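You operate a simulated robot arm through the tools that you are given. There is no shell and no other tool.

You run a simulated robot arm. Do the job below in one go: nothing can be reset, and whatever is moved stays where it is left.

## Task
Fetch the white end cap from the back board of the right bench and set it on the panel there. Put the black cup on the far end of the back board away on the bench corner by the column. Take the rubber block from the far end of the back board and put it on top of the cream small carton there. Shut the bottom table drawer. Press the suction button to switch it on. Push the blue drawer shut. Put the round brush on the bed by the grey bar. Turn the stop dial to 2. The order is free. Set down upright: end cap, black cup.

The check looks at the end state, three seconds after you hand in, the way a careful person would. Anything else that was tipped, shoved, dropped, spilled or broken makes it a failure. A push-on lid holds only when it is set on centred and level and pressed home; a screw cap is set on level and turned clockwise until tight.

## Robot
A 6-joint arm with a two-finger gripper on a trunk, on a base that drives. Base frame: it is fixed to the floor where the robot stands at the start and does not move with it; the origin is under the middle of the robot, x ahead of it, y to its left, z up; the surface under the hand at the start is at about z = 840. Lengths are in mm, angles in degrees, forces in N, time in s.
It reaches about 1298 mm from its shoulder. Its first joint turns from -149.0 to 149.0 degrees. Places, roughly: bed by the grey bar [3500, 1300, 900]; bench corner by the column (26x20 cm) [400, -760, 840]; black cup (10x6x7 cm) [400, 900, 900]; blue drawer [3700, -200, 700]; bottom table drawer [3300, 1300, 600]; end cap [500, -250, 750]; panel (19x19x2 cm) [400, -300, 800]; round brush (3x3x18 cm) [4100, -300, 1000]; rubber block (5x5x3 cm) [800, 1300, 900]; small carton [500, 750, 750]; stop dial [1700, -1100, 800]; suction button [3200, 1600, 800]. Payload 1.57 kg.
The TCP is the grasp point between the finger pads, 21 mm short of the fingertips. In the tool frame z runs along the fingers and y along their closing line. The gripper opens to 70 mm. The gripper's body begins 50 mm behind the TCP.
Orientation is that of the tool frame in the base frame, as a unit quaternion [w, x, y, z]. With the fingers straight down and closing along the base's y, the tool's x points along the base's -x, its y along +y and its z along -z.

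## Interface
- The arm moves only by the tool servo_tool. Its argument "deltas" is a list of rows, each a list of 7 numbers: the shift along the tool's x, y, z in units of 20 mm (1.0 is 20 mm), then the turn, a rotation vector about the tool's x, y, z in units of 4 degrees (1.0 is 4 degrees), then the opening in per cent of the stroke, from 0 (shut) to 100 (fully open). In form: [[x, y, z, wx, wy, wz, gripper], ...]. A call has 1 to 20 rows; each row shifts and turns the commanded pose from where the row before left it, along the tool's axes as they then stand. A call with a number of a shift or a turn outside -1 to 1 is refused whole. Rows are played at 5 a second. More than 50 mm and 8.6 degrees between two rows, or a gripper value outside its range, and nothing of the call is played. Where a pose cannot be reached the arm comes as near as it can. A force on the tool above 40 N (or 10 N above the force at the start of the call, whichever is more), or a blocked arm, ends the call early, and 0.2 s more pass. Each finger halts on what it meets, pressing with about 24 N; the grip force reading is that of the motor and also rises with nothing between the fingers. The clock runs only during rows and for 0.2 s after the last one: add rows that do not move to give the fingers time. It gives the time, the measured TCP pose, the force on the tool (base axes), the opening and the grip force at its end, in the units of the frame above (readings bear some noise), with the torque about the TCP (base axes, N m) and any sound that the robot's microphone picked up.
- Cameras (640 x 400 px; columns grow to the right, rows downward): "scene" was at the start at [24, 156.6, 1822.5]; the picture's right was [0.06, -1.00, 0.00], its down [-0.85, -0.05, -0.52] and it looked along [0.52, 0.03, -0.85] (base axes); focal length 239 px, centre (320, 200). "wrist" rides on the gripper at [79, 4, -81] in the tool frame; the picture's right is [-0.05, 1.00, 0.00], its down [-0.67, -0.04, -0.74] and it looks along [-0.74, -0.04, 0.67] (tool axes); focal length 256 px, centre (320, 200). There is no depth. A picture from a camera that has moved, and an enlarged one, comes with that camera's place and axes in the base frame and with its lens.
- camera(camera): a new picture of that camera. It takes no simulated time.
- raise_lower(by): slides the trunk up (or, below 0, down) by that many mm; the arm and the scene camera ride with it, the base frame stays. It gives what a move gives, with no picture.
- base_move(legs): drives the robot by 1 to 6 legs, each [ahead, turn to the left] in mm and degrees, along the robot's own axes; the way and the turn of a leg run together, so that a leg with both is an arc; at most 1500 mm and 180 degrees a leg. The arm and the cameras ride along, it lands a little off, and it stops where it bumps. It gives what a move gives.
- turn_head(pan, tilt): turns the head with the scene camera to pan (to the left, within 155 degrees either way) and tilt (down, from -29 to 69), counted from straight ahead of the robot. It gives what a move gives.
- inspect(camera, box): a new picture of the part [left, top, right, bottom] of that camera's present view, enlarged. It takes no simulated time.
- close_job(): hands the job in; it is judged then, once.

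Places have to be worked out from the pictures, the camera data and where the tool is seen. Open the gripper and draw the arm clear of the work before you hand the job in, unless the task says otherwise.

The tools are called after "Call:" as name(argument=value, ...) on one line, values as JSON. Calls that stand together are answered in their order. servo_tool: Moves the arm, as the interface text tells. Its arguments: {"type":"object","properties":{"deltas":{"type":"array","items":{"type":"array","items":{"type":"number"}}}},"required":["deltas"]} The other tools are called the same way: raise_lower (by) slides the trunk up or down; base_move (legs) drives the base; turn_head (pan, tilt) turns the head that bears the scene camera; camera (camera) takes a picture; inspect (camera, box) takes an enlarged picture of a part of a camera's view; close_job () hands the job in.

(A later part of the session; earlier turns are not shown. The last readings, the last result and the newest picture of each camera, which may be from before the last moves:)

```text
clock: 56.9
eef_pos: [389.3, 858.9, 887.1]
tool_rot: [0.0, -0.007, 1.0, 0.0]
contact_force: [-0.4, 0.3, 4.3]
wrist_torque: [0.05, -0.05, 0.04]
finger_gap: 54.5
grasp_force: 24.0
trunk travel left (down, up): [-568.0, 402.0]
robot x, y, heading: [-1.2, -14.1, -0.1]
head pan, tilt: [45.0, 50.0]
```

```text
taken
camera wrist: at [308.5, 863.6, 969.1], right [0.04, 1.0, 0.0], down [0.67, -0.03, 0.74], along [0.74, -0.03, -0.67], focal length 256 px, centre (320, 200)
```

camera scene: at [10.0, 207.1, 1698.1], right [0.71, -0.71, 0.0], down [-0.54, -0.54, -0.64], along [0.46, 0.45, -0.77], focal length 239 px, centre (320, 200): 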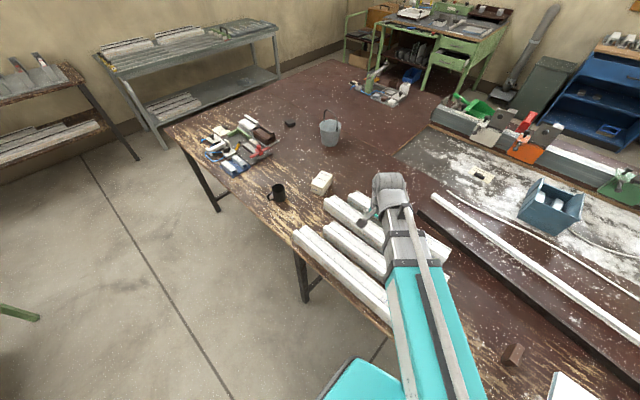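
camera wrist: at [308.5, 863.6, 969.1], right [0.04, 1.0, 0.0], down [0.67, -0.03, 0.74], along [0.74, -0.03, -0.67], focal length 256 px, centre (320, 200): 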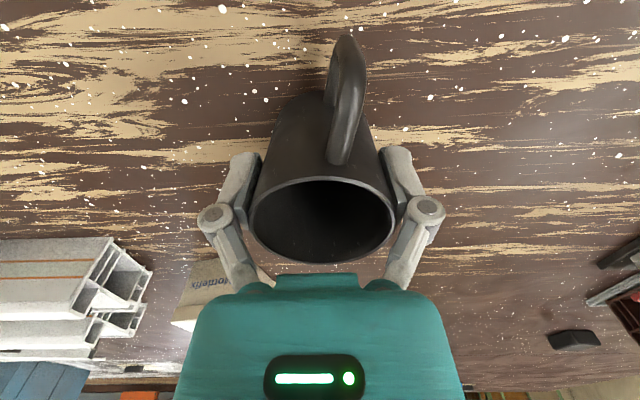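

The cup is gripped (54.5 mm). I lift it and carry it around the front to the right, keeping radius above 540.

Call:
raise_lower(by=150)

Call:
servo_tool(deltas=[[-0.377, -1, 0, 0, 0, 0, 0], [-0.377, -1, 0, 0, 0, 0, 0], [-0.377, -1, 0, 0, 0, 0, 0], [-0.377, -1, 0, 0, 0, 0, 0], [-0.377, -1, 0, 0, 0, 0, 0], [-0.377, -1, 0, 0, 0, 0, 0], [-0.377, -1, 0, 0, 0, 0, 0], [-0.377, -1, 0, 0, 0, 0, 0], [-0.377, -1, 0, 0, 0, 0, 0], [-0.377, -1, 0, 0, 0, 0, 0], [-0.377, -1, 0, 0, 0, 0, 0], [-0.377, -1, 0, 0, 0, 0, 0], [-0.377, -1, 0, 0, 0, 0, 0], [-0.377, -1, 0, 0, 0, 0, 0], [-0.377, -1, 0, 0, 0, 0, 0], [-0.377, -1, 0, 0, 0, 0, 0], [-0.377, -1, 0, 0, 0, 0, 0], [-0.377, -1, 0, 0, 0, 0, 0], [-0.377, -1, 0, 0, 0, 0, 0], [-0.377, -1, 0, 0, 0, 0, 0]])

Call:
servo_tool(deltas=[[-0.377, -1, 0, 0, 0, 0, 0], [-0.377, -1, 0, 0, 0, 0, 0], [-0.377, -1, 0, 0, 0, 0, 0], [-0.377, -1, 0, 0, 0, 0, 0], [-0.377, -1, 0, 0, 0, 0, 0], [-0.377, -1, 0, 0, 0, 0, 0], [-0.377, -1, 0, 0, 0, 0, 0], [-0.377, -1, 0, 0, 0, 0, 0], [0, -1, 0, 0, 0, 0, 0], [0, -1, 0, 0, 0, 0, 0], [0, -1, 0, 0, 0, 0, 0], [0, -1, 0, 0, 0, 0, 0], [0, -1, 0, 0, 0, 0, 0], [0, -1, 0, 0, 0, 0, 0], [0, -1, 0, 0, 0, 0, 0], [0, -1, 0, 0, 0, 0, 0], [0, -1, 0, 0, 0, 0, 0], [0, -1, 0, 0, 0, 0, 0], [0, -1, 0, 0, 0, 0, 0], [0, -1, 0, 0, 0, 0, 0]])

Call:
servo_tool(deltas=[[0, -1, 0, 0, 0, 0, 0], [0, -1, 0, 0, 0, 0, 0], [0, -1, 0, 0, 0, 0, 0], [0, -1, 0, 0, 0, 0, 0], [0, -1, 0, 0, 0, 0, 0], [0, -1, 0, 0, 0, 0, 0], [0, -1, 0, 0, 0, 0, 0], [0, -1, 0, 0, 0, 0, 0], [0, -1, 0, 0, 0, 0, 0], [0, -1, 0, 0, 0, 0, 0], [0, -1, 0, 0, 0, 0, 0], [0, -1, 0, 0, 0, 0, 0], [0, -1, 0, 0, 0, 0, 0], [0, -1, 0, 0, 0, 0, 0], [0, -1, 0, 0, 0, 0, 0], [0, -1, 0, 0, 0, 0, 0], [0, -1, 0, 0, 0, 0, 0], [0, -1, 0, 0, 0, 0, 0], [0, 0, 0, 0, 0, 0, 0]])

Call:
turn_head(pan=-45, tilt=45)

Call:
camera(camera="scene")

Call:
camera(camera="wrist")

```text
clock: 58.7
eef_pos: [387.8, 860.1, 1036.9]
tool_rot: [0.0, -0.007, 1.0, 0.0]
contact_force: [-0.3, -0.5, -1.0]
wrist_torque: [-0.02, -0.02, 0.01]
finger_gap: 54.4
grasp_force: 24.5
trunk travel left (down, up): [-718.0, 252.0]
robot x, y, heading: [-0.6, -18.5, -0.0]
head pan, tilt: [45.0, 50.0]
```

```text
clock: 62.9
eef_pos: [543.2, 460.7, 1037.2]
tool_rot: [-0.001, -0.008, 1.0, 0.0]
contact_force: [0.1, -0.1, -0.9]
wrist_torque: [-0.02, -0.03, -0.01]
finger_gap: 54.3
grasp_force: 23.9
trunk travel left (down, up): [-718.0, 252.0]
robot x, y, heading: [-3.7, -15.1, -0.1]
head pan, tilt: [45.0, 50.0]
```

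```text
clock: 67.1
eef_pos: [610.0, 63.8, 1037.5]
tool_rot: [0.001, -0.006, 1.0, 0.0]
contact_force: [0.0, 0.1, -0.3]
wrist_torque: [-0.01, 0.0, -0.02]
finger_gap: 54.0
grasp_force: 23.9
trunk travel left (down, up): [-718.0, 252.0]
robot x, y, heading: [0.6, -19.3, -0.2]
head pan, tilt: [45.0, 50.0]
```

```text
clock: 71.1
eef_pos: [614.3, -296.5, 1037.1]
tool_rot: [0.001, -0.007, 1.0, 0.0]
contact_force: [-0.3, -0.3, -0.5]
wrist_torque: [0.02, 0.03, 0.02]
finger_gap: 53.9
grasp_force: 24.3
trunk travel left (down, up): [-718.0, 252.0]
robot x, y, heading: [-0.6, -16.8, 0.1]
head pan, tilt: [45.0, 50.0]
```

```text
clock: 72.7
eef_pos: [613.5, -296.5, 1037.4]
tool_rot: [0.0, -0.007, 1.0, 0.001]
contact_force: [0.7, 0.8, -1.5]
wrist_torque: [0.01, 0.01, 0.02]
finger_gap: 53.9
grasp_force: 23.8
trunk travel left (down, up): [-718.0, 252.0]
robot x, y, heading: [-1.4, -17.9, 0.1]
head pan, tilt: [-45.0, 45.0]
```

```text
taken
camera scene: at [13.1, 95.1, 1705.0], right [-0.71, -0.71, 0.0], down [-0.5, 0.5, -0.71], along [0.5, -0.5, -0.71], focal length 239 px, centre (320, 200)
```

scene: 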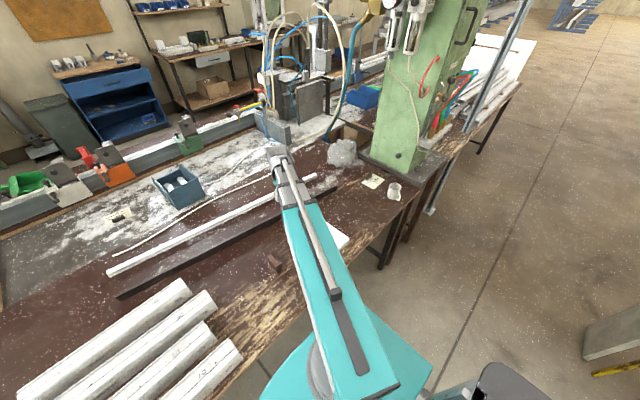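

```text
taken
camera wrist: at [533.9, -292.4, 1118.8], right [0.04, 1.0, 0.0], down [0.67, -0.03, 0.74], along [0.74, -0.03, -0.67], focal length 256 px, centre (320, 200)
```

wrist: 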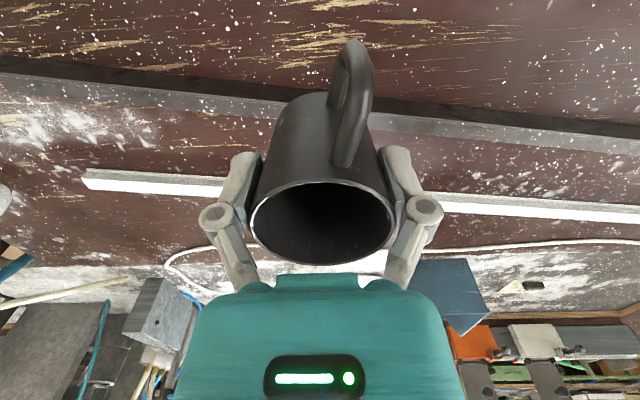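

The cup rides well. I zoom on the corner to measure the mug and note there.

Call:
inspect(camera="scene", box=[320, 130, 460, 250])

```text
3.33 times, centred on (390, 190) of scene
camera zoom: at [13.1, 95.1, 1705.0], right [-0.71, -0.71, 0.0], down [-0.5, 0.5, -0.71], along [0.5, -0.5, -0.71], focal length 796 px, centre (87, 233)
```

zoom: 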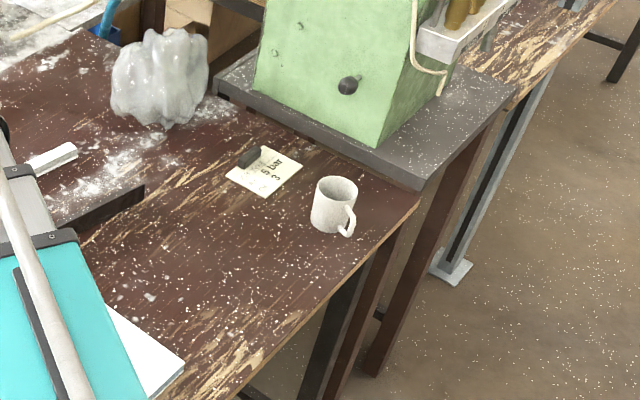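

Mug centre ≈ (368, −787), the note lies beyond x 480. A clear spot for the cup is (430, −710). I move there at height.

Call:
servo_tool(deltas=[[0.44, -1, 0, 0, 0, 0, 0], [0.44, -1, 0, 0, 0, 0, 0], [0.44, -1, 0, 0, 0, 0, 0], [0.44, -1, 0, 0, 0, 0, 0], [0.44, -1, 0, 0, 0, 0, 0], [0.44, -1, 0, 0, 0, 0, 0], [0.44, -1, 0, 0, 0, 0, 0], [0.44, -1, 0, 0, 0, 0, 0], [0.44, -1, 0, 0, 0, 0, 0], [0.44, -1, 0, 0, 0, 0, 0], [0.44, -1, 0, 0, 0, 0, 0], [0.44, -1, 0, 0, 0, 0, 0], [0.44, -1, 0, 0, 0, 0, 0], [0.44, -1, 0, 0, 0, 0, 0], [0.44, -1, 0, 0, 0, 0, 0], [0.44, -1, 0, 0, 0, 0, 0], [0.44, -1, 0, 0, 0, 0, 0], [0.44, -1, 0, 0, 0, 0, 0], [0.44, -1, 0, 0, 0, 0, 0], [0.44, -1, 0, 0, 0, 0, 0]])

Call:
servo_tool(deltas=[[0.4, -0.77, 0, 0, 0, 0, 0], [0, 0, 0, 0, 0, 0, 0]])

Call:
raise_lower(by=-100)

Call:
camera(camera="wrist")

Call:
inspect(camera="scene", box=[320, 130, 460, 250])

```text
clock: 76.9
eef_pos: [444.8, -698.5, 1036.9]
tool_rot: [0.0, -0.006, 1.0, 0.0]
contact_force: [0.6, 0.2, -0.7]
wrist_torque: [-0.02, 0.03, 0.0]
finger_gap: 53.5
grasp_force: 24.1
trunk travel left (down, up): [-718.0, 252.0]
robot x, y, heading: [2.9, -15.4, 0.0]
head pan, tilt: [-45.0, 45.0]
```

```text
clock: 77.5
eef_pos: [434.4, -715.2, 1037.3]
tool_rot: [-0.001, -0.007, 1.0, 0.0]
contact_force: [0.5, -0.9, -0.8]
wrist_torque: [0.03, -0.03, -0.03]
finger_gap: 53.7
grasp_force: 24.0
trunk travel left (down, up): [-718.0, 252.0]
robot x, y, heading: [-2.7, -15.1, -0.2]
head pan, tilt: [-45.0, 45.0]
```

```text
clock: 78.9
eef_pos: [434.6, -714.7, 938.1]
tool_rot: [0.0, -0.007, 1.0, 0.0]
contact_force: [-1.0, 0.2, 0.0]
wrist_torque: [0.0, 0.0, 0.01]
finger_gap: 53.7
grasp_force: 24.1
trunk travel left (down, up): [-618.0, 352.0]
robot x, y, heading: [-0.4, -12.9, -0.5]
head pan, tilt: [-45.0, 45.0]
```

```text
taken
camera wrist: at [355.2, -710.4, 1018.8], right [0.04, 1.0, 0.0], down [0.67, -0.03, 0.74], along [0.74, -0.03, -0.67], focal length 256 px, centre (320, 200)
```

wrist: 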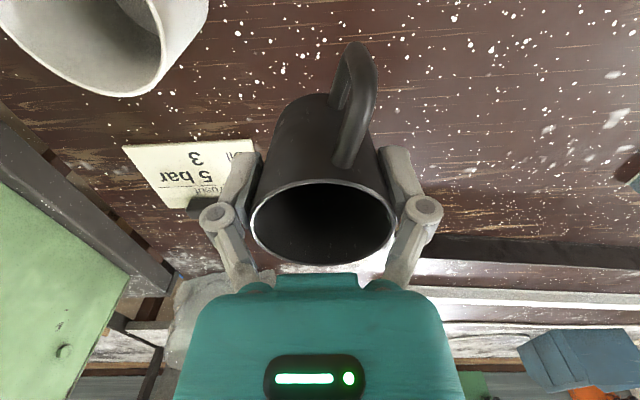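

```text
3.33 times, centred on (390, 190) of scene
camera zoom: at [12.9, 95.0, 1605.1], right [-0.71, -0.71, 0.0], down [-0.5, 0.5, -0.71], along [0.5, -0.5, -0.71], focal length 796 px, centre (87, 233)
```

zoom: 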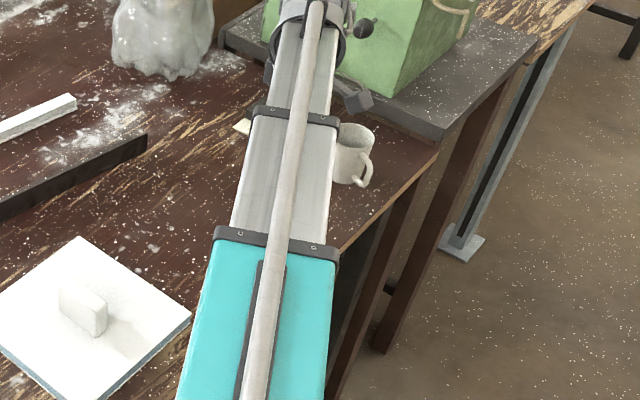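

The landing spot is clear of the mug and note. I lower to just above the board, then step to contact.

Call:
raise_lower(by=-48)

Call:
raise_lower(by=-2)

Call:
raise_lower(by=-2)

```text
clock: 79.8
eef_pos: [435.0, -715.0, 888.5]
tool_rot: [-0.001, -0.006, 1.0, 0.0]
contact_force: [-0.6, -0.7, -1.0]
wrist_torque: [-0.01, 0.02, 0.02]
finger_gap: 53.6
grasp_force: 24.0
trunk travel left (down, up): [-570.0, 400.0]
robot x, y, heading: [-1.3, -14.9, 0.1]
head pan, tilt: [-45.0, 45.0]
```

```text
clock: 80.3
eef_pos: [435.4, -714.3, 888.6]
tool_rot: [0.0, -0.007, 1.0, 0.0]
contact_force: [1.6, -2.6, 7.7]
wrist_torque: [0.06, -0.07, 0.01]
finger_gap: 53.5
grasp_force: 24.1
trunk travel left (down, up): [-568.0, 402.0]
robot x, y, heading: [2.6, -15.3, 0.2]
head pan, tilt: [-45.0, 45.0]
```

```text
clock: 80.8
eef_pos: [434.9, -714.6, 885.5]
tool_rot: [0.0, -0.007, 1.0, 0.0]
contact_force: [-0.6, -1.8, 10.5]
wrist_torque: [0.0, -0.04, 0.03]
finger_gap: 53.6
grasp_force: 24.0
trunk travel left (down, up): [-566.0, 404.0]
robot x, y, heading: [0.1, -17.7, -0.1]
head pan, tilt: [-45.0, 45.0]
```

Contact felt. I release and raise.

Call:
servo_tool(deltas=[[0, 0, 0, 0, 0, 0, 100], [0, 0, 0, 0, 0, 0, 100], [0, 0, 0, 0, 0, 0, 100], [0, 0, 0, 0, 0, 0, 100]])

Call:
raise_lower(by=160)

Call:
camera(camera="wrist")

```text
clock: 81.8
eef_pos: [435.0, -715.5, 884.1]
tool_rot: [0.0, -0.007, 1.0, 0.0]
contact_force: [0.3, 0.6, 0.0]
wrist_torque: [0.0, 0.01, -0.04]
finger_gap: 70.1
grasp_force: 0.1
trunk travel left (down, up): [-566.0, 404.0]
robot x, y, heading: [-0.3, -14.2, -0.0]
head pan, tilt: [-45.0, 45.0]
```

```text
clock: 83.6
eef_pos: [435.7, -715.0, 1045.3]
tool_rot: [0.0, -0.007, 1.0, 0.0]
contact_force: [-0.3, -0.2, 0.7]
wrist_torque: [-0.01, -0.03, -0.02]
finger_gap: 69.9
grasp_force: 0.0
trunk travel left (down, up): [-726.0, 244.0]
robot x, y, heading: [2.5, -17.1, 0.0]
head pan, tilt: [-45.0, 45.0]
```

```text
taken
camera wrist: at [355.3, -710.5, 1126.7], right [0.04, 1.0, 0.0], down [0.67, -0.03, 0.74], along [0.74, -0.03, -0.67], focal length 256 px, centre (320, 200)
```

wrist: 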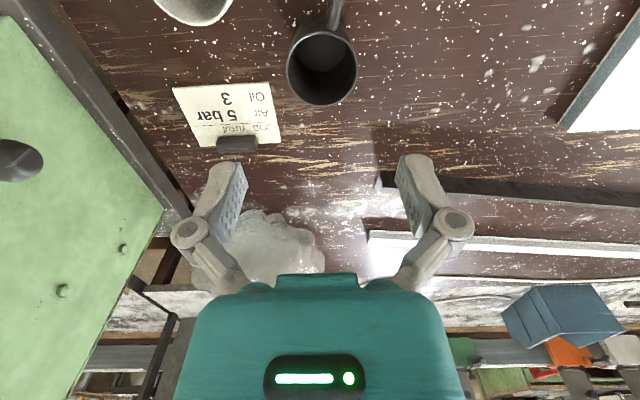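

The black cup stands on the corner. Next the rubber block and carton: I raise the trunk for clearance, back up, turn left and drive along the front of the bench.

Call:
raise_lower(by=120)

Call:
base_move(legs=[[-200, 0], [0, 90], [790, 0]])

Call:
turn_head(pan=-40, tilt=45)

Call:
camera(camera="scene")

Call:
camera(camera="wrist")

```text
clock: 85.1
eef_pos: [434.7, -715.2, 1164.5]
tool_rot: [0.0, -0.006, 1.0, 0.001]
contact_force: [0.7, -0.7, 0.5]
wrist_torque: [-0.01, -0.01, 0.03]
finger_gap: 69.9
grasp_force: 0.0
trunk travel left (down, up): [-846.0, 124.0]
robot x, y, heading: [-0.4, -15.4, 0.0]
head pan, tilt: [-45.0, 45.0]
```

```text
clock: 97.4
eef_pos: [476.3, 1209.5, 1165.2]
tool_rot: [0.0, 0.719, -0.695, 0.0]
contact_force: [0.3, 0.4, 0.8]
wrist_torque: [0.01, 0.01, -0.02]
finger_gap: 70.0
grasp_force: 0.1
trunk travel left (down, up): [-846.0, 124.0]
robot x, y, heading: [-212.5, 760.3, 91.0]
head pan, tilt: [-45.0, 45.0]
```

```text
clock: 98.0
eef_pos: [475.6, 1208.7, 1164.8]
tool_rot: [0.0, 0.719, -0.695, -0.001]
contact_force: [1.0, 0.2, 0.1]
wrist_torque: [0.0, -0.02, -0.02]
finger_gap: 70.1
grasp_force: 0.1
trunk travel left (down, up): [-846.0, 124.0]
robot x, y, heading: [-217.0, 757.4, 90.8]
head pan, tilt: [-40.0, 45.0]
```

```text
taken
camera scene: at [-332.0, 773.5, 1833.1], right [0.77, -0.63, 0.0], down [-0.45, -0.55, -0.71], along [0.45, 0.55, -0.71], focal length 239 px, centre (320, 200)
```

scene: 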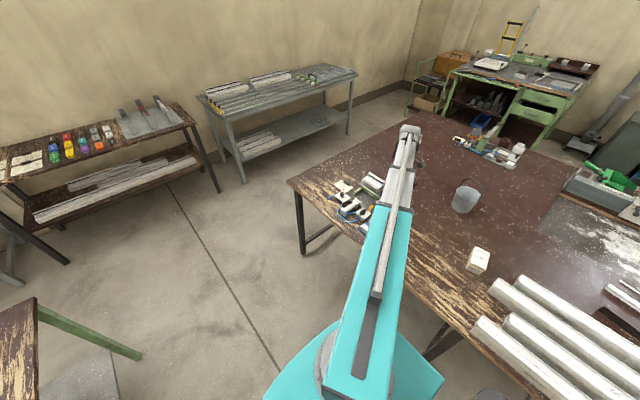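

```text
taken
camera wrist: at [473.6, 1129.6, 1246.8], right [-1.0, 0.02, 0.0], down [0.01, 0.67, 0.74], along [0.01, 0.74, -0.67], focal length 256 px, centre (320, 200)
```

wrist: 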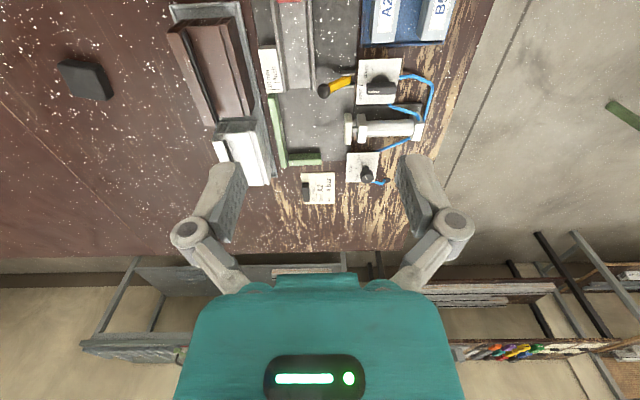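

The rubber block is seen at about (829, 1287). I extend the arm to hover just short of it.

Call:
servo_tool(deltas=[[0.1, -1, 0, 0, 0, 0, 100], [0.1, -1, 0, 0, 0, 0, 100], [0.1, -1, 0, 0, 0, 0, 100], [0.1, -1, 0, 0, 0, 0, 100], [0.1, -1, 0, 0, 0, 0, 100], [0.1, -1, 0, 0, 0, 0, 100], [0.1, -1, 0, 0, 0, 0, 100], [0.1, -1, 0, 0, 0, 0, 100], [0.1, -1, 0, 0, 0, 0, 100], [0.1, -1, 0, 0, 0, 0, 100], [0.1, -1, 0, 0, 0, 0, 100], [0.1, -1, 0, 0, 0, 0, 100], [0.1, -1, 0, 0, 0, 0, 100], [0.1, -1, 0, 0, 0, 0, 100], [0.1, -1, 0, 0, 0, 0, 100], [0.1, -1, 0, 0, 0, 0, 100], [0.1, -1, 0, 0, 0, 0, 100], [0, 0, 0, 0, 0, 0, 100]])

Call:
camera(camera="wrist")

Call:
inspect(camera="wrist", box=[220, 60, 380, 160])

```text
clock: 101.8
eef_pos: [816.4, 1186.0, 1165.2]
tool_rot: [-0.001, 0.72, -0.694, 0.0]
contact_force: [-1.0, -0.8, -0.3]
wrist_torque: [0.02, 0.02, 0.0]
finger_gap: 70.0
grasp_force: 0.0
trunk travel left (down, up): [-846.0, 124.0]
robot x, y, heading: [-213.3, 759.7, 90.6]
head pan, tilt: [-40.0, 45.0]
```

```text
taken
camera wrist: at [814.3, 1107.5, 1246.8], right [-1.0, 0.02, 0.0], down [0.01, 0.67, 0.74], along [0.01, 0.74, -0.67], focal length 256 px, centre (320, 200)
```

wrist: 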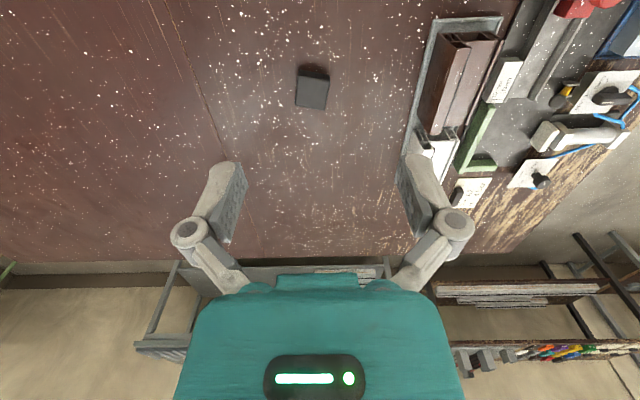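

```text
4.00 times, centred on (300, 110) of wrist
camera zoom: at [814.3, 1107.5, 1246.8], right [-1.0, 0.02, 0.0], down [0.01, 0.67, 0.74], along [0.01, 0.74, -0.67], focal length 1024 px, centre (400, 560)
```

zoom: 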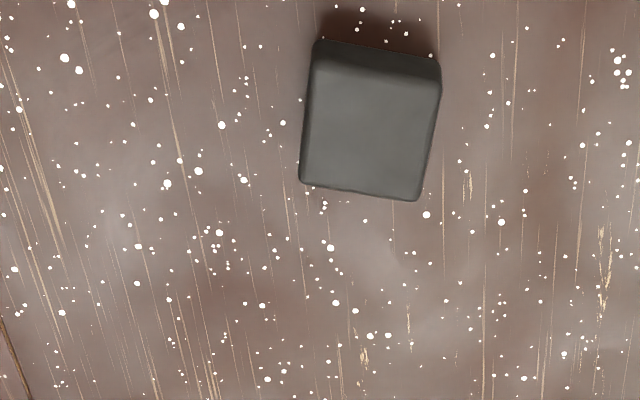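

The block's centre is about (828, 1285), turned ~12° from the tool. I move over it and rotate the tool to match, then lower partly and check clearance.

Call:
servo_tool(deltas=[[-0.98, -0.15, 0, 0, 0, 0, 100], [-0.98, -0.15, 0, 0, 0, 0, 100], [-0.98, -0.15, 0, 0, 0, 0, 100], [-0.98, -0.15, 0, 0, 0, 0, 100], [-0.98, -0.15, 0, 0, 0, 0, 100], [0, 0, 0, 0, 0, 1, 100], [0, 0, 0, 0, 0, 1, 100], [0, 0, 0, 0, 0, 1, 100], [0, 0, 0, 0, 0, 0, 100]])

Call:
raise_lower(by=-190)

Call:
camera(camera="wrist")

Call:
camera(camera="scene")

```text
clock: 103.8
eef_pos: [797.3, 1271.9, 1166.4]
tool_rot: [0.001, -0.642, 0.766, -0.001]
contact_force: [-0.2, -1.0, -0.4]
wrist_torque: [-0.01, 0.01, 0.0]
finger_gap: 70.2
grasp_force: 0.2
out of reach, approached as far as the arm can: row 2, 3, 4, 5
trunk travel left (down, up): [-846.0, 124.0]
robot x, y, heading: [-213.5, 762.9, 90.8]
head pan, tilt: [-40.0, 45.0]
```

```text
clock: 105.9
eef_pos: [796.1, 1271.1, 974.3]
tool_rot: [0.0, -0.642, 0.767, 0.0]
contact_force: [0.6, 0.3, -0.4]
wrist_torque: [-0.02, 0.0, 0.03]
finger_gap: 70.1
grasp_force: 0.0
trunk travel left (down, up): [-656.0, 314.0]
robot x, y, heading: [-212.0, 758.5, 90.7]
head pan, tilt: [-40.0, 45.0]
```

```text
taken
camera wrist: at [778.2, 1194.6, 1056.8], right [-0.97, 0.23, 0.0], down [0.15, 0.65, 0.75], along [0.17, 0.73, -0.67], focal length 256 px, centre (320, 200)
```

wrist: 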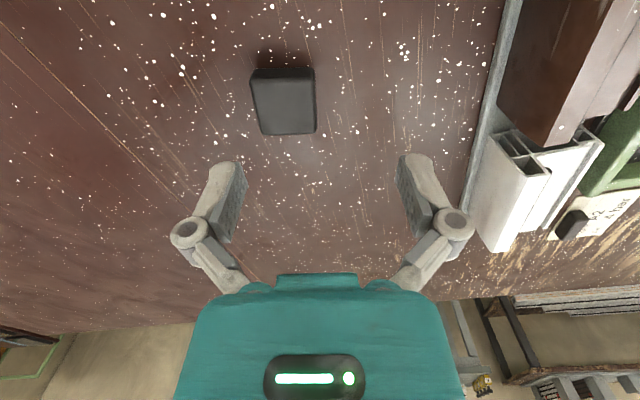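

```text
taken
camera scene: at [-332.2, 773.6, 1643.1], right [0.77, -0.63, 0.0], down [-0.45, -0.55, -0.71], along [0.45, 0.55, -0.71], focal length 239 px, centre (320, 200)
```

scene: 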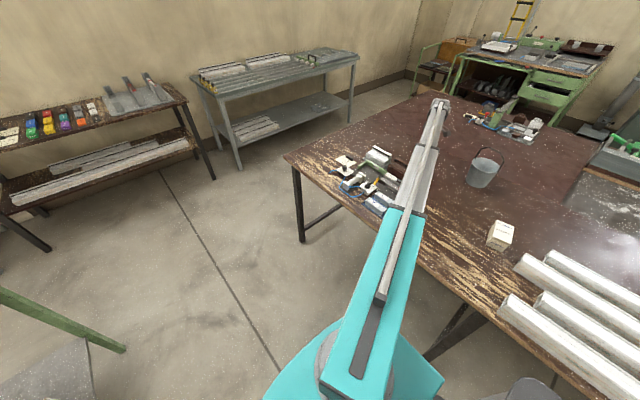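

The reach limit (~1130 mm) stopped the arm 33 mm short. I raise back and drive 200 mm further along the bench.

Call:
raise_lower(by=100)

Call:
base_move(legs=[[200, 0]])

Call:
camera(camera="wrist")

```text
clock: 107.2
eef_pos: [797.6, 1271.2, 1075.8]
tool_rot: [0.0, -0.643, 0.766, -0.001]
contact_force: [0.1, -0.3, -0.2]
wrist_torque: [0.03, 0.01, -0.01]
finger_gap: 69.8
grasp_force: 0.0
trunk travel left (down, up): [-756.0, 214.0]
robot x, y, heading: [-215.2, 757.5, 90.8]
head pan, tilt: [-40.0, 45.0]
```

```text
clock: 109.1
eef_pos: [793.5, 1470.5, 1075.2]
tool_rot: [0.0, -0.643, 0.766, 0.0]
contact_force: [0.4, 0.6, -0.4]
wrist_torque: [-0.01, -0.04, -0.01]
finger_gap: 70.0
grasp_force: 0.1
trunk travel left (down, up): [-756.0, 214.0]
robot x, y, heading: [-221.1, 955.8, 90.7]
head pan, tilt: [-40.0, 45.0]
```

```text
taken
camera wrist: at [775.3, 1396.1, 1156.5], right [-0.97, 0.23, 0.0], down [0.15, 0.65, 0.75], along [0.17, 0.73, -0.67], focal length 256 px, centre (320, 200)
```

wrist: 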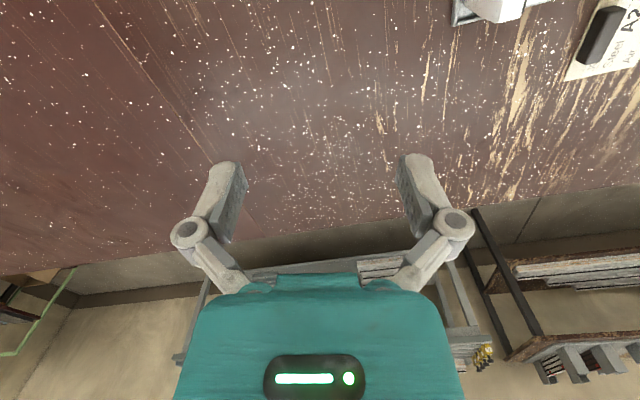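

I bring the TCP back to just short of the block for a fresh measurement.

Call:
servo_tool(deltas=[[0.94, -0.237, 0, 0, 0, 0, 100], [0.94, -0.237, 0, 0, 0, 0, 100], [0.94, -0.237, 0, 0, 0, 0, 100], [0.94, -0.237, 0, 0, 0, 0, 100], [0.94, -0.237, 0, 0, 0, 0, 100], [0.94, -0.237, 0, 0, 0, 0, 100], [0.94, -0.237, 0, 0, 0, 0, 100], [0.94, -0.237, 0, 0, 0, 0, 100], [0.94, -0.237, 0, 0, 0, 0, 100], [0.94, -0.237, 0, 0, 0, 0, 100], [0.94, -0.237, 0, 0, 0, 0, 100], [0.94, -0.237, 0, 0, 0, 0, 100], [0.94, -0.237, 0, 0, 0, 0, 100], [0.94, -0.237, 0, 0, 0, 0, 100], [0, 0, 0, 0, 0, 0, 100]])

Call:
camera(camera="wrist")

Call:
inspect(camera="wrist", box=[240, 80, 400, 180])

```text
clock: 112.3
eef_pos: [813.9, 1200.8, 1075.7]
tool_rot: [0.001, -0.643, 0.766, 0.0]
contact_force: [0.1, -0.9, -0.2]
wrist_torque: [-0.04, 0.01, -0.03]
finger_gap: 70.0
grasp_force: 0.1
trunk travel left (down, up): [-756.0, 214.0]
robot x, y, heading: [-218.8, 960.3, 90.5]
head pan, tilt: [-40.0, 45.0]
```

```text
taken
camera wrist: at [794.6, 1124.1, 1156.7], right [-0.97, 0.23, 0.0], down [0.15, 0.65, 0.75], along [0.17, 0.73, -0.67], focal length 256 px, centre (320, 200)
```

wrist: 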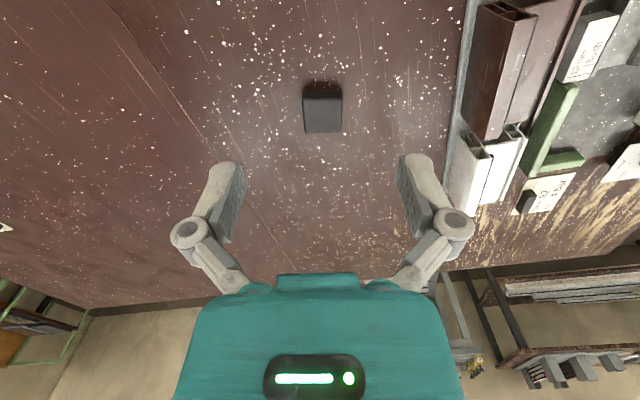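

```text
4.00 times, centred on (320, 130) of wrist
camera zoom: at [794.6, 1124.1, 1156.7], right [-0.97, 0.23, 0.0], down [0.15, 0.65, 0.75], along [0.17, 0.73, -0.67], focal length 1024 px, centre (320, 480)
```

zoom: 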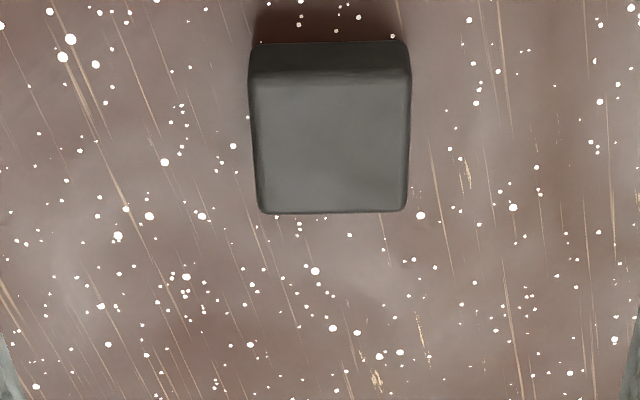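

The block is aligned with the gripper and centred at about (829, 1287). I move over it and lower.

Call:
servo_tool(deltas=[[-0.88, 0, 0, 0, 0, 0, 100], [-0.88, 0, 0, 0, 0, 0, 100], [-0.88, 0, 0, 0, 0, 0, 100], [-0.88, 0, 0, 0, 0, 0, 100], [-0.88, 0, 0, 0, 0, 0, 100], [0, 0, 0, 0, 0, 0, 100]])

Call:
raise_lower(by=-150)

Call:
camera(camera="wrist")

Call:
camera(camera="scene")

```text
clock: 113.7
eef_pos: [828.5, 1287.3, 1075.6]
tool_rot: [0.001, -0.643, 0.766, 0.0]
contact_force: [0.4, -0.7, 0.9]
wrist_torque: [0.01, 0.02, -0.02]
finger_gap: 70.1
grasp_force: 0.0
trunk travel left (down, up): [-756.0, 214.0]
robot x, y, heading: [-215.1, 957.9, 90.8]
head pan, tilt: [-40.0, 45.0]
```

```text
clock: 115.4
eef_pos: [827.2, 1288.3, 925.7]
tool_rot: [0.002, -0.643, 0.765, 0.001]
contact_force: [0.3, -1.1, 0.0]
wrist_torque: [-0.01, 0.01, 0.0]
finger_gap: 69.9
grasp_force: 0.1
trunk travel left (down, up): [-606.0, 364.0]
robot x, y, heading: [-214.8, 960.9, 91.0]
head pan, tilt: [-40.0, 45.0]
```

```text
taken
camera wrist: at [808.9, 1210.9, 1006.8], right [-0.97, 0.23, 0.0], down [0.15, 0.65, 0.75], along [0.17, 0.73, -0.67], focal length 256 px, centre (320, 200)
```

wrist: 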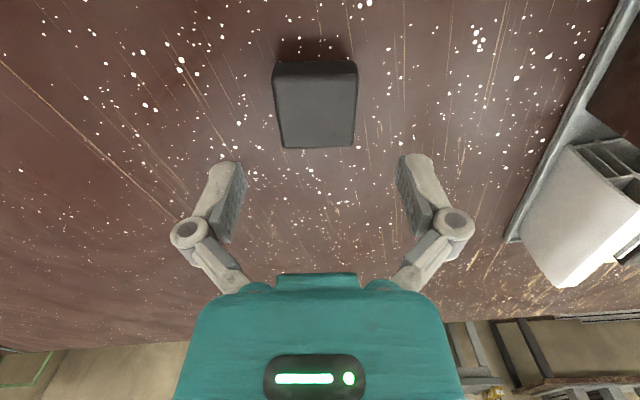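

```text
taken
camera scene: at [-334.9, 974.2, 1593.1], right [0.77, -0.63, 0.0], down [-0.45, -0.55, -0.71], along [0.45, 0.55, -0.71], focal length 239 px, centre (320, 200)
```

scene: 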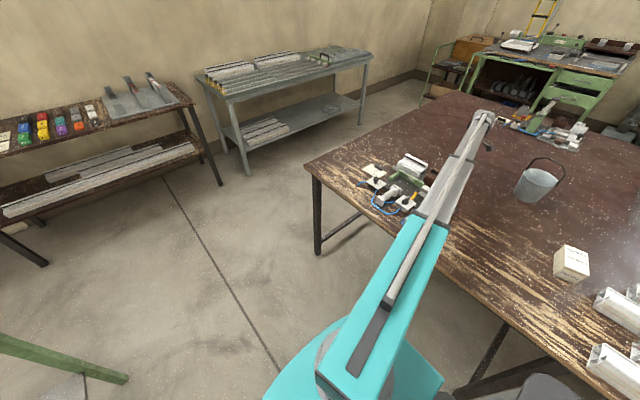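

I check how close the beam is to the jig under it before lowering further.

Call:
inspect(camera="scene", box=[340, 90, 520, 260])

Call:
turn_head(pan=-20, tilt=35)

Call:
camera(camera="scene")

```text
2.35 times, centred on (430, 175) of scene
camera zoom: at [-334.9, 974.2, 1593.1], right [0.77, -0.63, 0.0], down [-0.45, -0.55, -0.71], along [0.45, 0.55, -0.71], focal length 562 px, centre (61, 259)
```

zoom: 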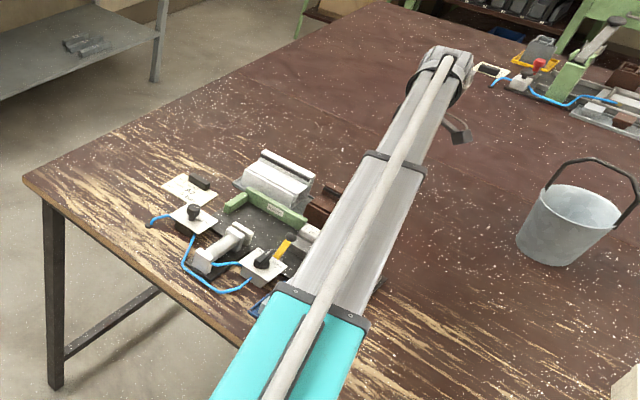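

```text
clock: 116.2
eef_pos: [827.2, 1287.6, 925.0]
tool_rot: [0.0, -0.643, 0.766, -0.001]
contact_force: [0.6, -0.2, -0.6]
wrist_torque: [0.04, 0.0, -0.02]
finger_gap: 69.8
grasp_force: 0.1
trunk travel left (down, up): [-606.0, 364.0]
robot x, y, heading: [-215.9, 960.9, 90.8]
head pan, tilt: [-20.0, 35.0]
```

```text
taken
camera scene: at [-357.2, 994.4, 1607.8], right [0.94, -0.33, 0.0], down [-0.19, -0.54, -0.82], along [0.27, 0.77, -0.57], focal length 239 px, centre (320, 200)
```

scene: 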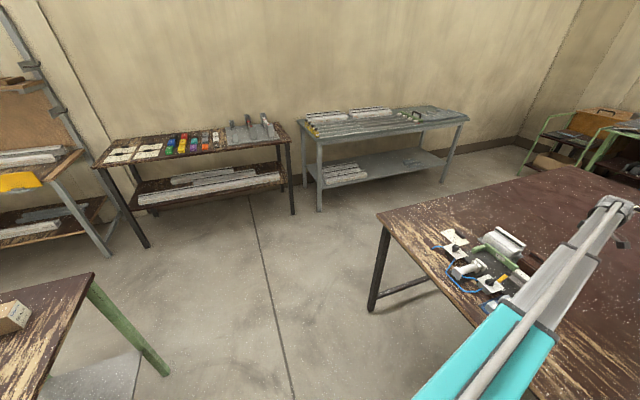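

The beam passes right over the jig's red valve, and I can't tell its height from here. I raise, retract and look at the valve with the wrist camera from two positions to measure it.

Call:
raise_lower(by=150)

Call:
servo_tool(deltas=[[0.85, 1, 0, 0, 0, 0, 100], [0.85, 1, 0, 0, 0, 0, 100], [0.85, 1, 0, 0, 0, 0, 100], [0.85, 1, 0, 0, 0, 0, 100], [0.85, 1, 0, 0, 0, 0, 100], [0.85, 1, 0, 0, 0, 0, 100], [0.85, 1, 0, 0, 0, 0, 100], [0.85, 1, 0, 0, 0, 0, 100], [0.85, 1, 0, 0, 0, 0, 100], [0.85, 1, 0, 0, 0, 0, 100], [0.85, 1, 0, 0, 0, 0, 100], [0.85, 1, 0, 0, 0, 0, 100], [0.85, 1, 0, 0, 0, 0, 100], [0.85, 1, 0, 0, 0, 0, 100], [0.85, 1, 0, 0, 0, 0, 100], [0.85, 1, 0, 0, 0, 0, 100], [0, 0, 0, 0, 0, 0, 100]])

Call:
camera(camera="wrist")

```text
clock: 118.0
eef_pos: [826.2, 1288.6, 1075.5]
tool_rot: [0.0, -0.643, 0.766, -0.001]
contact_force: [-0.2, 0.3, -0.3]
wrist_torque: [0.01, 0.01, 0.01]
finger_gap: 70.2
grasp_force: 0.1
trunk travel left (down, up): [-756.0, 214.0]
robot x, y, heading: [-219.1, 962.7, 90.8]
head pan, tilt: [-20.0, 35.0]
```

```text
clock: 121.6
eef_pos: [465.2, 1074.6, 1075.1]
tool_rot: [0.002, -0.643, 0.766, 0.0]
contact_force: [-0.3, 0.9, 0.2]
wrist_torque: [0.02, 0.04, 0.03]
finger_gap: 70.1
grasp_force: 0.2
trunk travel left (down, up): [-756.0, 214.0]
robot x, y, heading: [-218.4, 957.0, 90.9]
head pan, tilt: [-20.0, 35.0]
```

```text
taken
camera wrist: at [446.9, 997.8, 1156.8], right [-0.97, 0.23, 0.0], down [0.15, 0.65, 0.75], along [0.17, 0.73, -0.67], focal length 256 px, centre (320, 200)
```

wrist: 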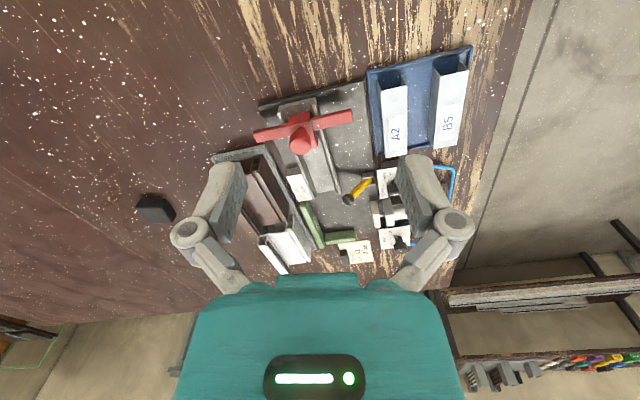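

I take a second view from 120 mm higher for triangulation.

Call:
inspect(camera="wrist", box=[240, 80, 400, 180])

Call:
raise_lower(by=180)

Call:
inspect(camera="wrist", box=[240, 80, 400, 180])

```text
4.00 times, centred on (320, 130) of wrist
camera zoom: at [446.9, 997.8, 1156.8], right [-0.97, 0.23, 0.0], down [0.15, 0.65, 0.75], along [0.17, 0.73, -0.67], focal length 1024 px, centre (320, 480)
```

zoom: 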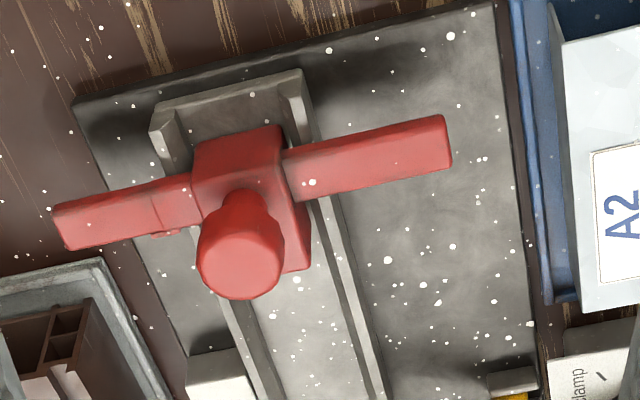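

```text
clock: 123.6
eef_pos: [466.1, 1073.6, 1254.3]
tool_rot: [0.001, -0.643, 0.766, 0.0]
contact_force: [0.2, -0.6, -0.4]
wrist_torque: [-0.04, 0.0, -0.02]
finger_gap: 70.1
grasp_force: 0.0
trunk travel left (down, up): [-936.0, 34.0]
robot x, y, heading: [-217.6, 961.8, 90.7]
head pan, tilt: [-20.0, 35.0]
```

```text
4.00 times, centred on (320, 130) of wrist
camera zoom: at [447.1, 997.9, 1336.7], right [-0.97, 0.23, 0.0], down [0.15, 0.65, 0.75], along [0.17, 0.73, -0.67], focal length 1024 px, centre (320, 480)
```

zoom: 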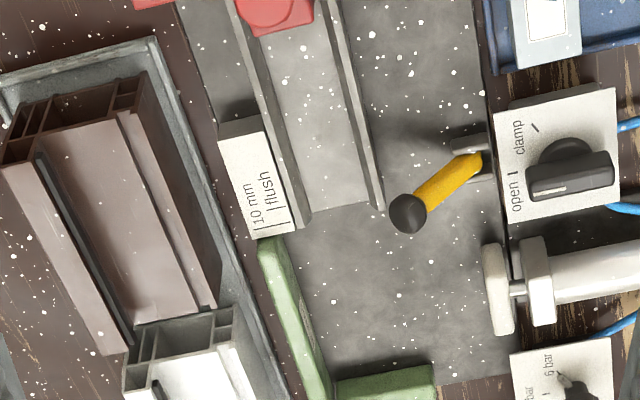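

Call:
inspect(camera="wrist", box=[240, 30, 400, 130])

```text
4.00 times, centred on (320, 80) of wrist
camera zoom: at [447.1, 997.9, 1336.7], right [-0.97, 0.23, 0.0], down [0.15, 0.65, 0.75], along [0.17, 0.73, -0.67], focal length 1024 px, centre (320, 680)
```

zoom: 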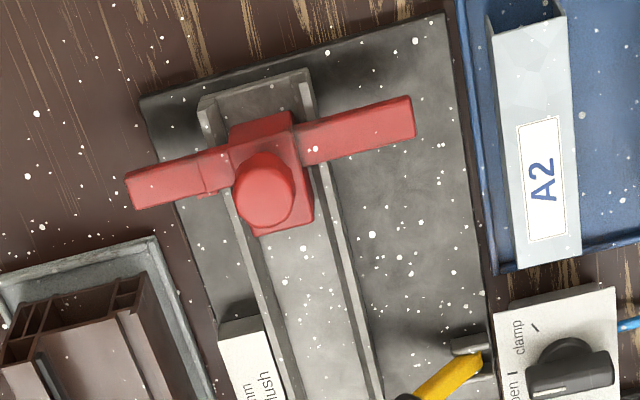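

The valve's top is at z ≈ 911, about 50 mm below the estimated beam underside at grasp height, so the pick is safe. I go back over the block and lower in stages.

Call:
servo_tool(deltas=[[-0.803, -0.943, 0, 0, 0, 0, 100], [-0.803, -0.943, 0, 0, 0, 0, 100], [-0.803, -0.943, 0, 0, 0, 0, 100], [-0.803, -0.943, 0, 0, 0, 0, 100], [-0.803, -0.943, 0, 0, 0, 0, 100], [-0.803, -0.943, 0, 0, 0, 0, 100], [-0.803, -0.943, 0, 0, 0, 0, 100], [-0.803, -0.943, 0, 0, 0, 0, 100], [-0.803, -0.943, 0, 0, 0, 0, 100], [-0.803, -0.943, 0, 0, 0, 0, 100], [-0.803, -0.943, 0, 0, 0, 0, 100], [-0.803, -0.943, 0, 0, 0, 0, 100], [-0.803, -0.943, 0, 0, 0, 0, 100], [-0.803, -0.943, 0, 0, 0, 0, 100], [-0.803, -0.943, 0, 0, 0, 0, 100], [-0.803, -0.943, 0, 0, 0, 0, 100], [-0.803, -0.943, 0, 0, 0, 0, 100], [0, 0, 0, 0, 0, 0, 100]])

Call:
raise_lower(by=-350)

Call:
turn_head(pan=-62, tilt=40)

Call:
camera(camera="scene")

Call:
camera(camera="wrist")

```text
clock: 127.4
eef_pos: [830.0, 1287.9, 1255.7]
tool_rot: [0.001, -0.643, 0.766, 0.0]
contact_force: [0.1, 0.5, 1.4]
wrist_torque: [0.0, 0.03, 0.05]
finger_gap: 69.9
grasp_force: 0.1
trunk travel left (down, up): [-936.0, 34.0]
robot x, y, heading: [-220.1, 957.1, 90.9]
head pan, tilt: [-20.0, 35.0]
```

```text
clock: 130.8
eef_pos: [829.7, 1286.6, 905.0]
tool_rot: [0.001, -0.643, 0.766, 0.001]
contact_force: [1.1, -0.2, -1.1]
wrist_torque: [-0.02, 0.02, -0.03]
finger_gap: 69.8
grasp_force: 0.1
trunk travel left (down, up): [-586.0, 384.0]
robot x, y, heading: [-216.3, 957.8, 90.6]
head pan, tilt: [-20.0, 35.0]
```

```text
clock: 131.9
eef_pos: [829.4, 1288.3, 904.5]
tool_rot: [0.0, -0.643, 0.766, -0.001]
contact_force: [-0.3, -0.3, -0.3]
wrist_torque: [-0.02, 0.01, 0.03]
finger_gap: 69.7
grasp_force: 0.2
trunk travel left (down, up): [-586.0, 384.0]
robot x, y, heading: [-218.5, 960.0, 90.8]
head pan, tilt: [-62.0, 40.0]
```

```text
taken
camera scene: at [-311.8, 952.2, 1580.3], right [0.48, -0.88, 0.0], down [-0.56, -0.31, -0.77], along [0.67, 0.37, -0.64], focal length 239 px, centre (320, 200)
```

scene: 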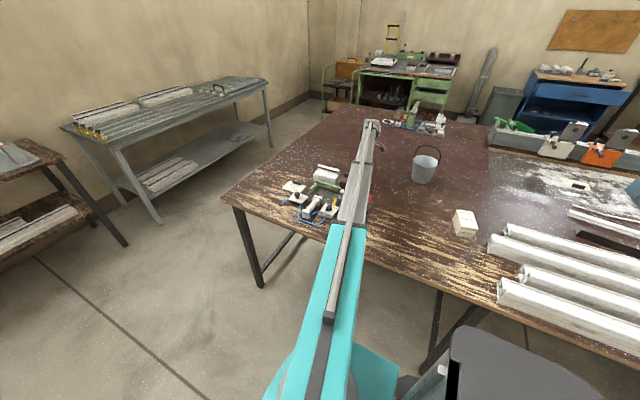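

```text
taken
camera wrist: at [811.4, 1211.7, 986.7], right [-0.97, 0.23, 0.0], down [0.15, 0.65, 0.75], along [0.17, 0.73, -0.67], focal length 256 px, centre (320, 200)
```

wrist: 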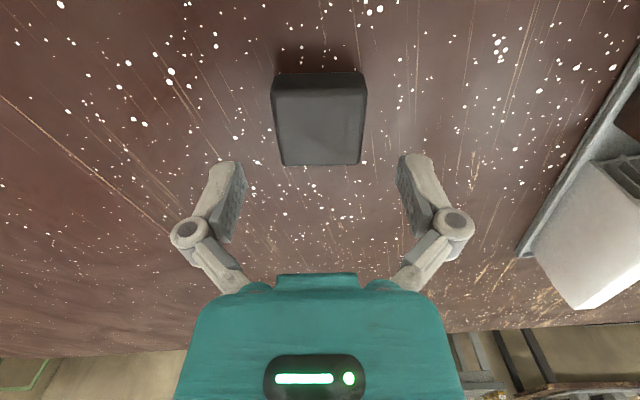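

Aligned. I lower the last 38 mm and close.

Call:
raise_lower(by=-38)

Call:
servo_tool(deltas=[[0, 0, 0, 0, 0, 0, 0], [0, 0, 0, 0, 0, 0, 0], [0, 0, 0, 0, 0, 0, 0], [0, 0, 0, 0, 0, 0, 0], [0, 0, 0, 0, 0, 0, 0]])

Call:
raise_lower(by=200)

Call:
camera(camera="wrist")

Call:
camera(camera="scene")

```text
clock: 132.7
eef_pos: [829.4, 1286.4, 867.3]
tool_rot: [0.001, -0.643, 0.766, 0.0]
contact_force: [0.4, -0.5, 0.6]
wrist_torque: [0.05, 0.01, -0.03]
finger_gap: 70.2
grasp_force: 0.0
trunk travel left (down, up): [-548.0, 422.0]
robot x, y, heading: [-218.0, 961.0, 90.8]
head pan, tilt: [-62.0, 40.0]
```

```text
clock: 133.9
eef_pos: [829.9, 1288.4, 867.2]
tool_rot: [0.001, -0.643, 0.766, 0.0]
contact_force: [0.8, 0.0, 5.3]
wrist_torque: [-0.03, -0.07, -0.03]
finger_gap: 49.4
grasp_force: 24.2
trunk travel left (down, up): [-548.0, 422.0]
robot x, y, heading: [-216.3, 962.7, 91.0]
head pan, tilt: [-62.0, 40.0]
```

```text
clock: 136.1
eef_pos: [830.5, 1287.9, 1066.7]
tool_rot: [0.001, -0.643, 0.766, -0.001]
contact_force: [-0.3, -0.1, -0.5]
wrist_torque: [0.02, -0.03, 0.02]
finger_gap: 49.5
grasp_force: 23.8
trunk travel left (down, up): [-748.0, 222.0]
robot x, y, heading: [-214.8, 963.3, 90.8]
head pan, tilt: [-62.0, 40.0]
```

```text
taken
camera wrist: at [811.5, 1211.8, 1148.5], right [-0.97, 0.23, 0.0], down [0.15, 0.65, 0.75], along [0.17, 0.73, -0.67], focal length 256 px, centre (320, 200)
```

wrist: 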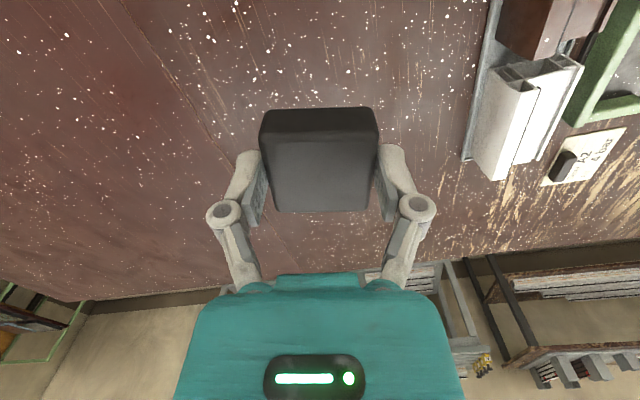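

```text
taken
camera scene: at [-311.5, 952.3, 1742.3], right [0.48, -0.88, 0.0], down [-0.56, -0.31, -0.77], along [0.67, 0.37, -0.64], focal length 239 px, centre (320, 200)
```

scene: 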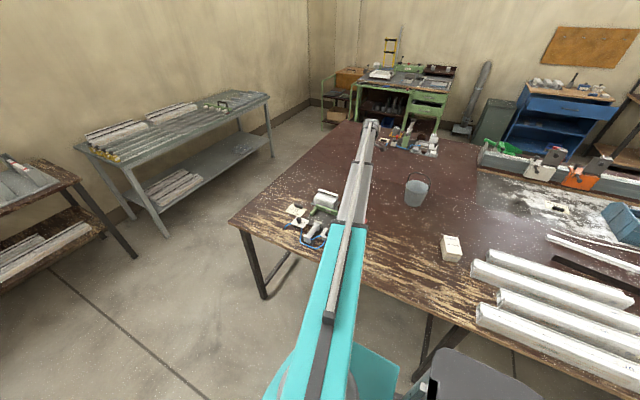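

The block is held (49.5 mm). I zoom on the carton to measure its top.

Call:
inspect(camera="scene", box=[400, 200, 500, 290])

```text
4.44 times, centred on (450, 245) of scene
camera zoom: at [-311.5, 952.3, 1742.3], right [0.48, -0.88, 0.0], down [-0.56, -0.31, -0.77], along [0.67, 0.37, -0.64], focal length 1062 px, centre (-258, 0)
```

zoom: 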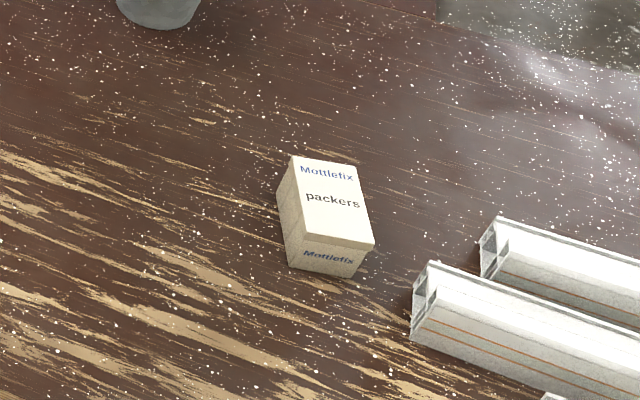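

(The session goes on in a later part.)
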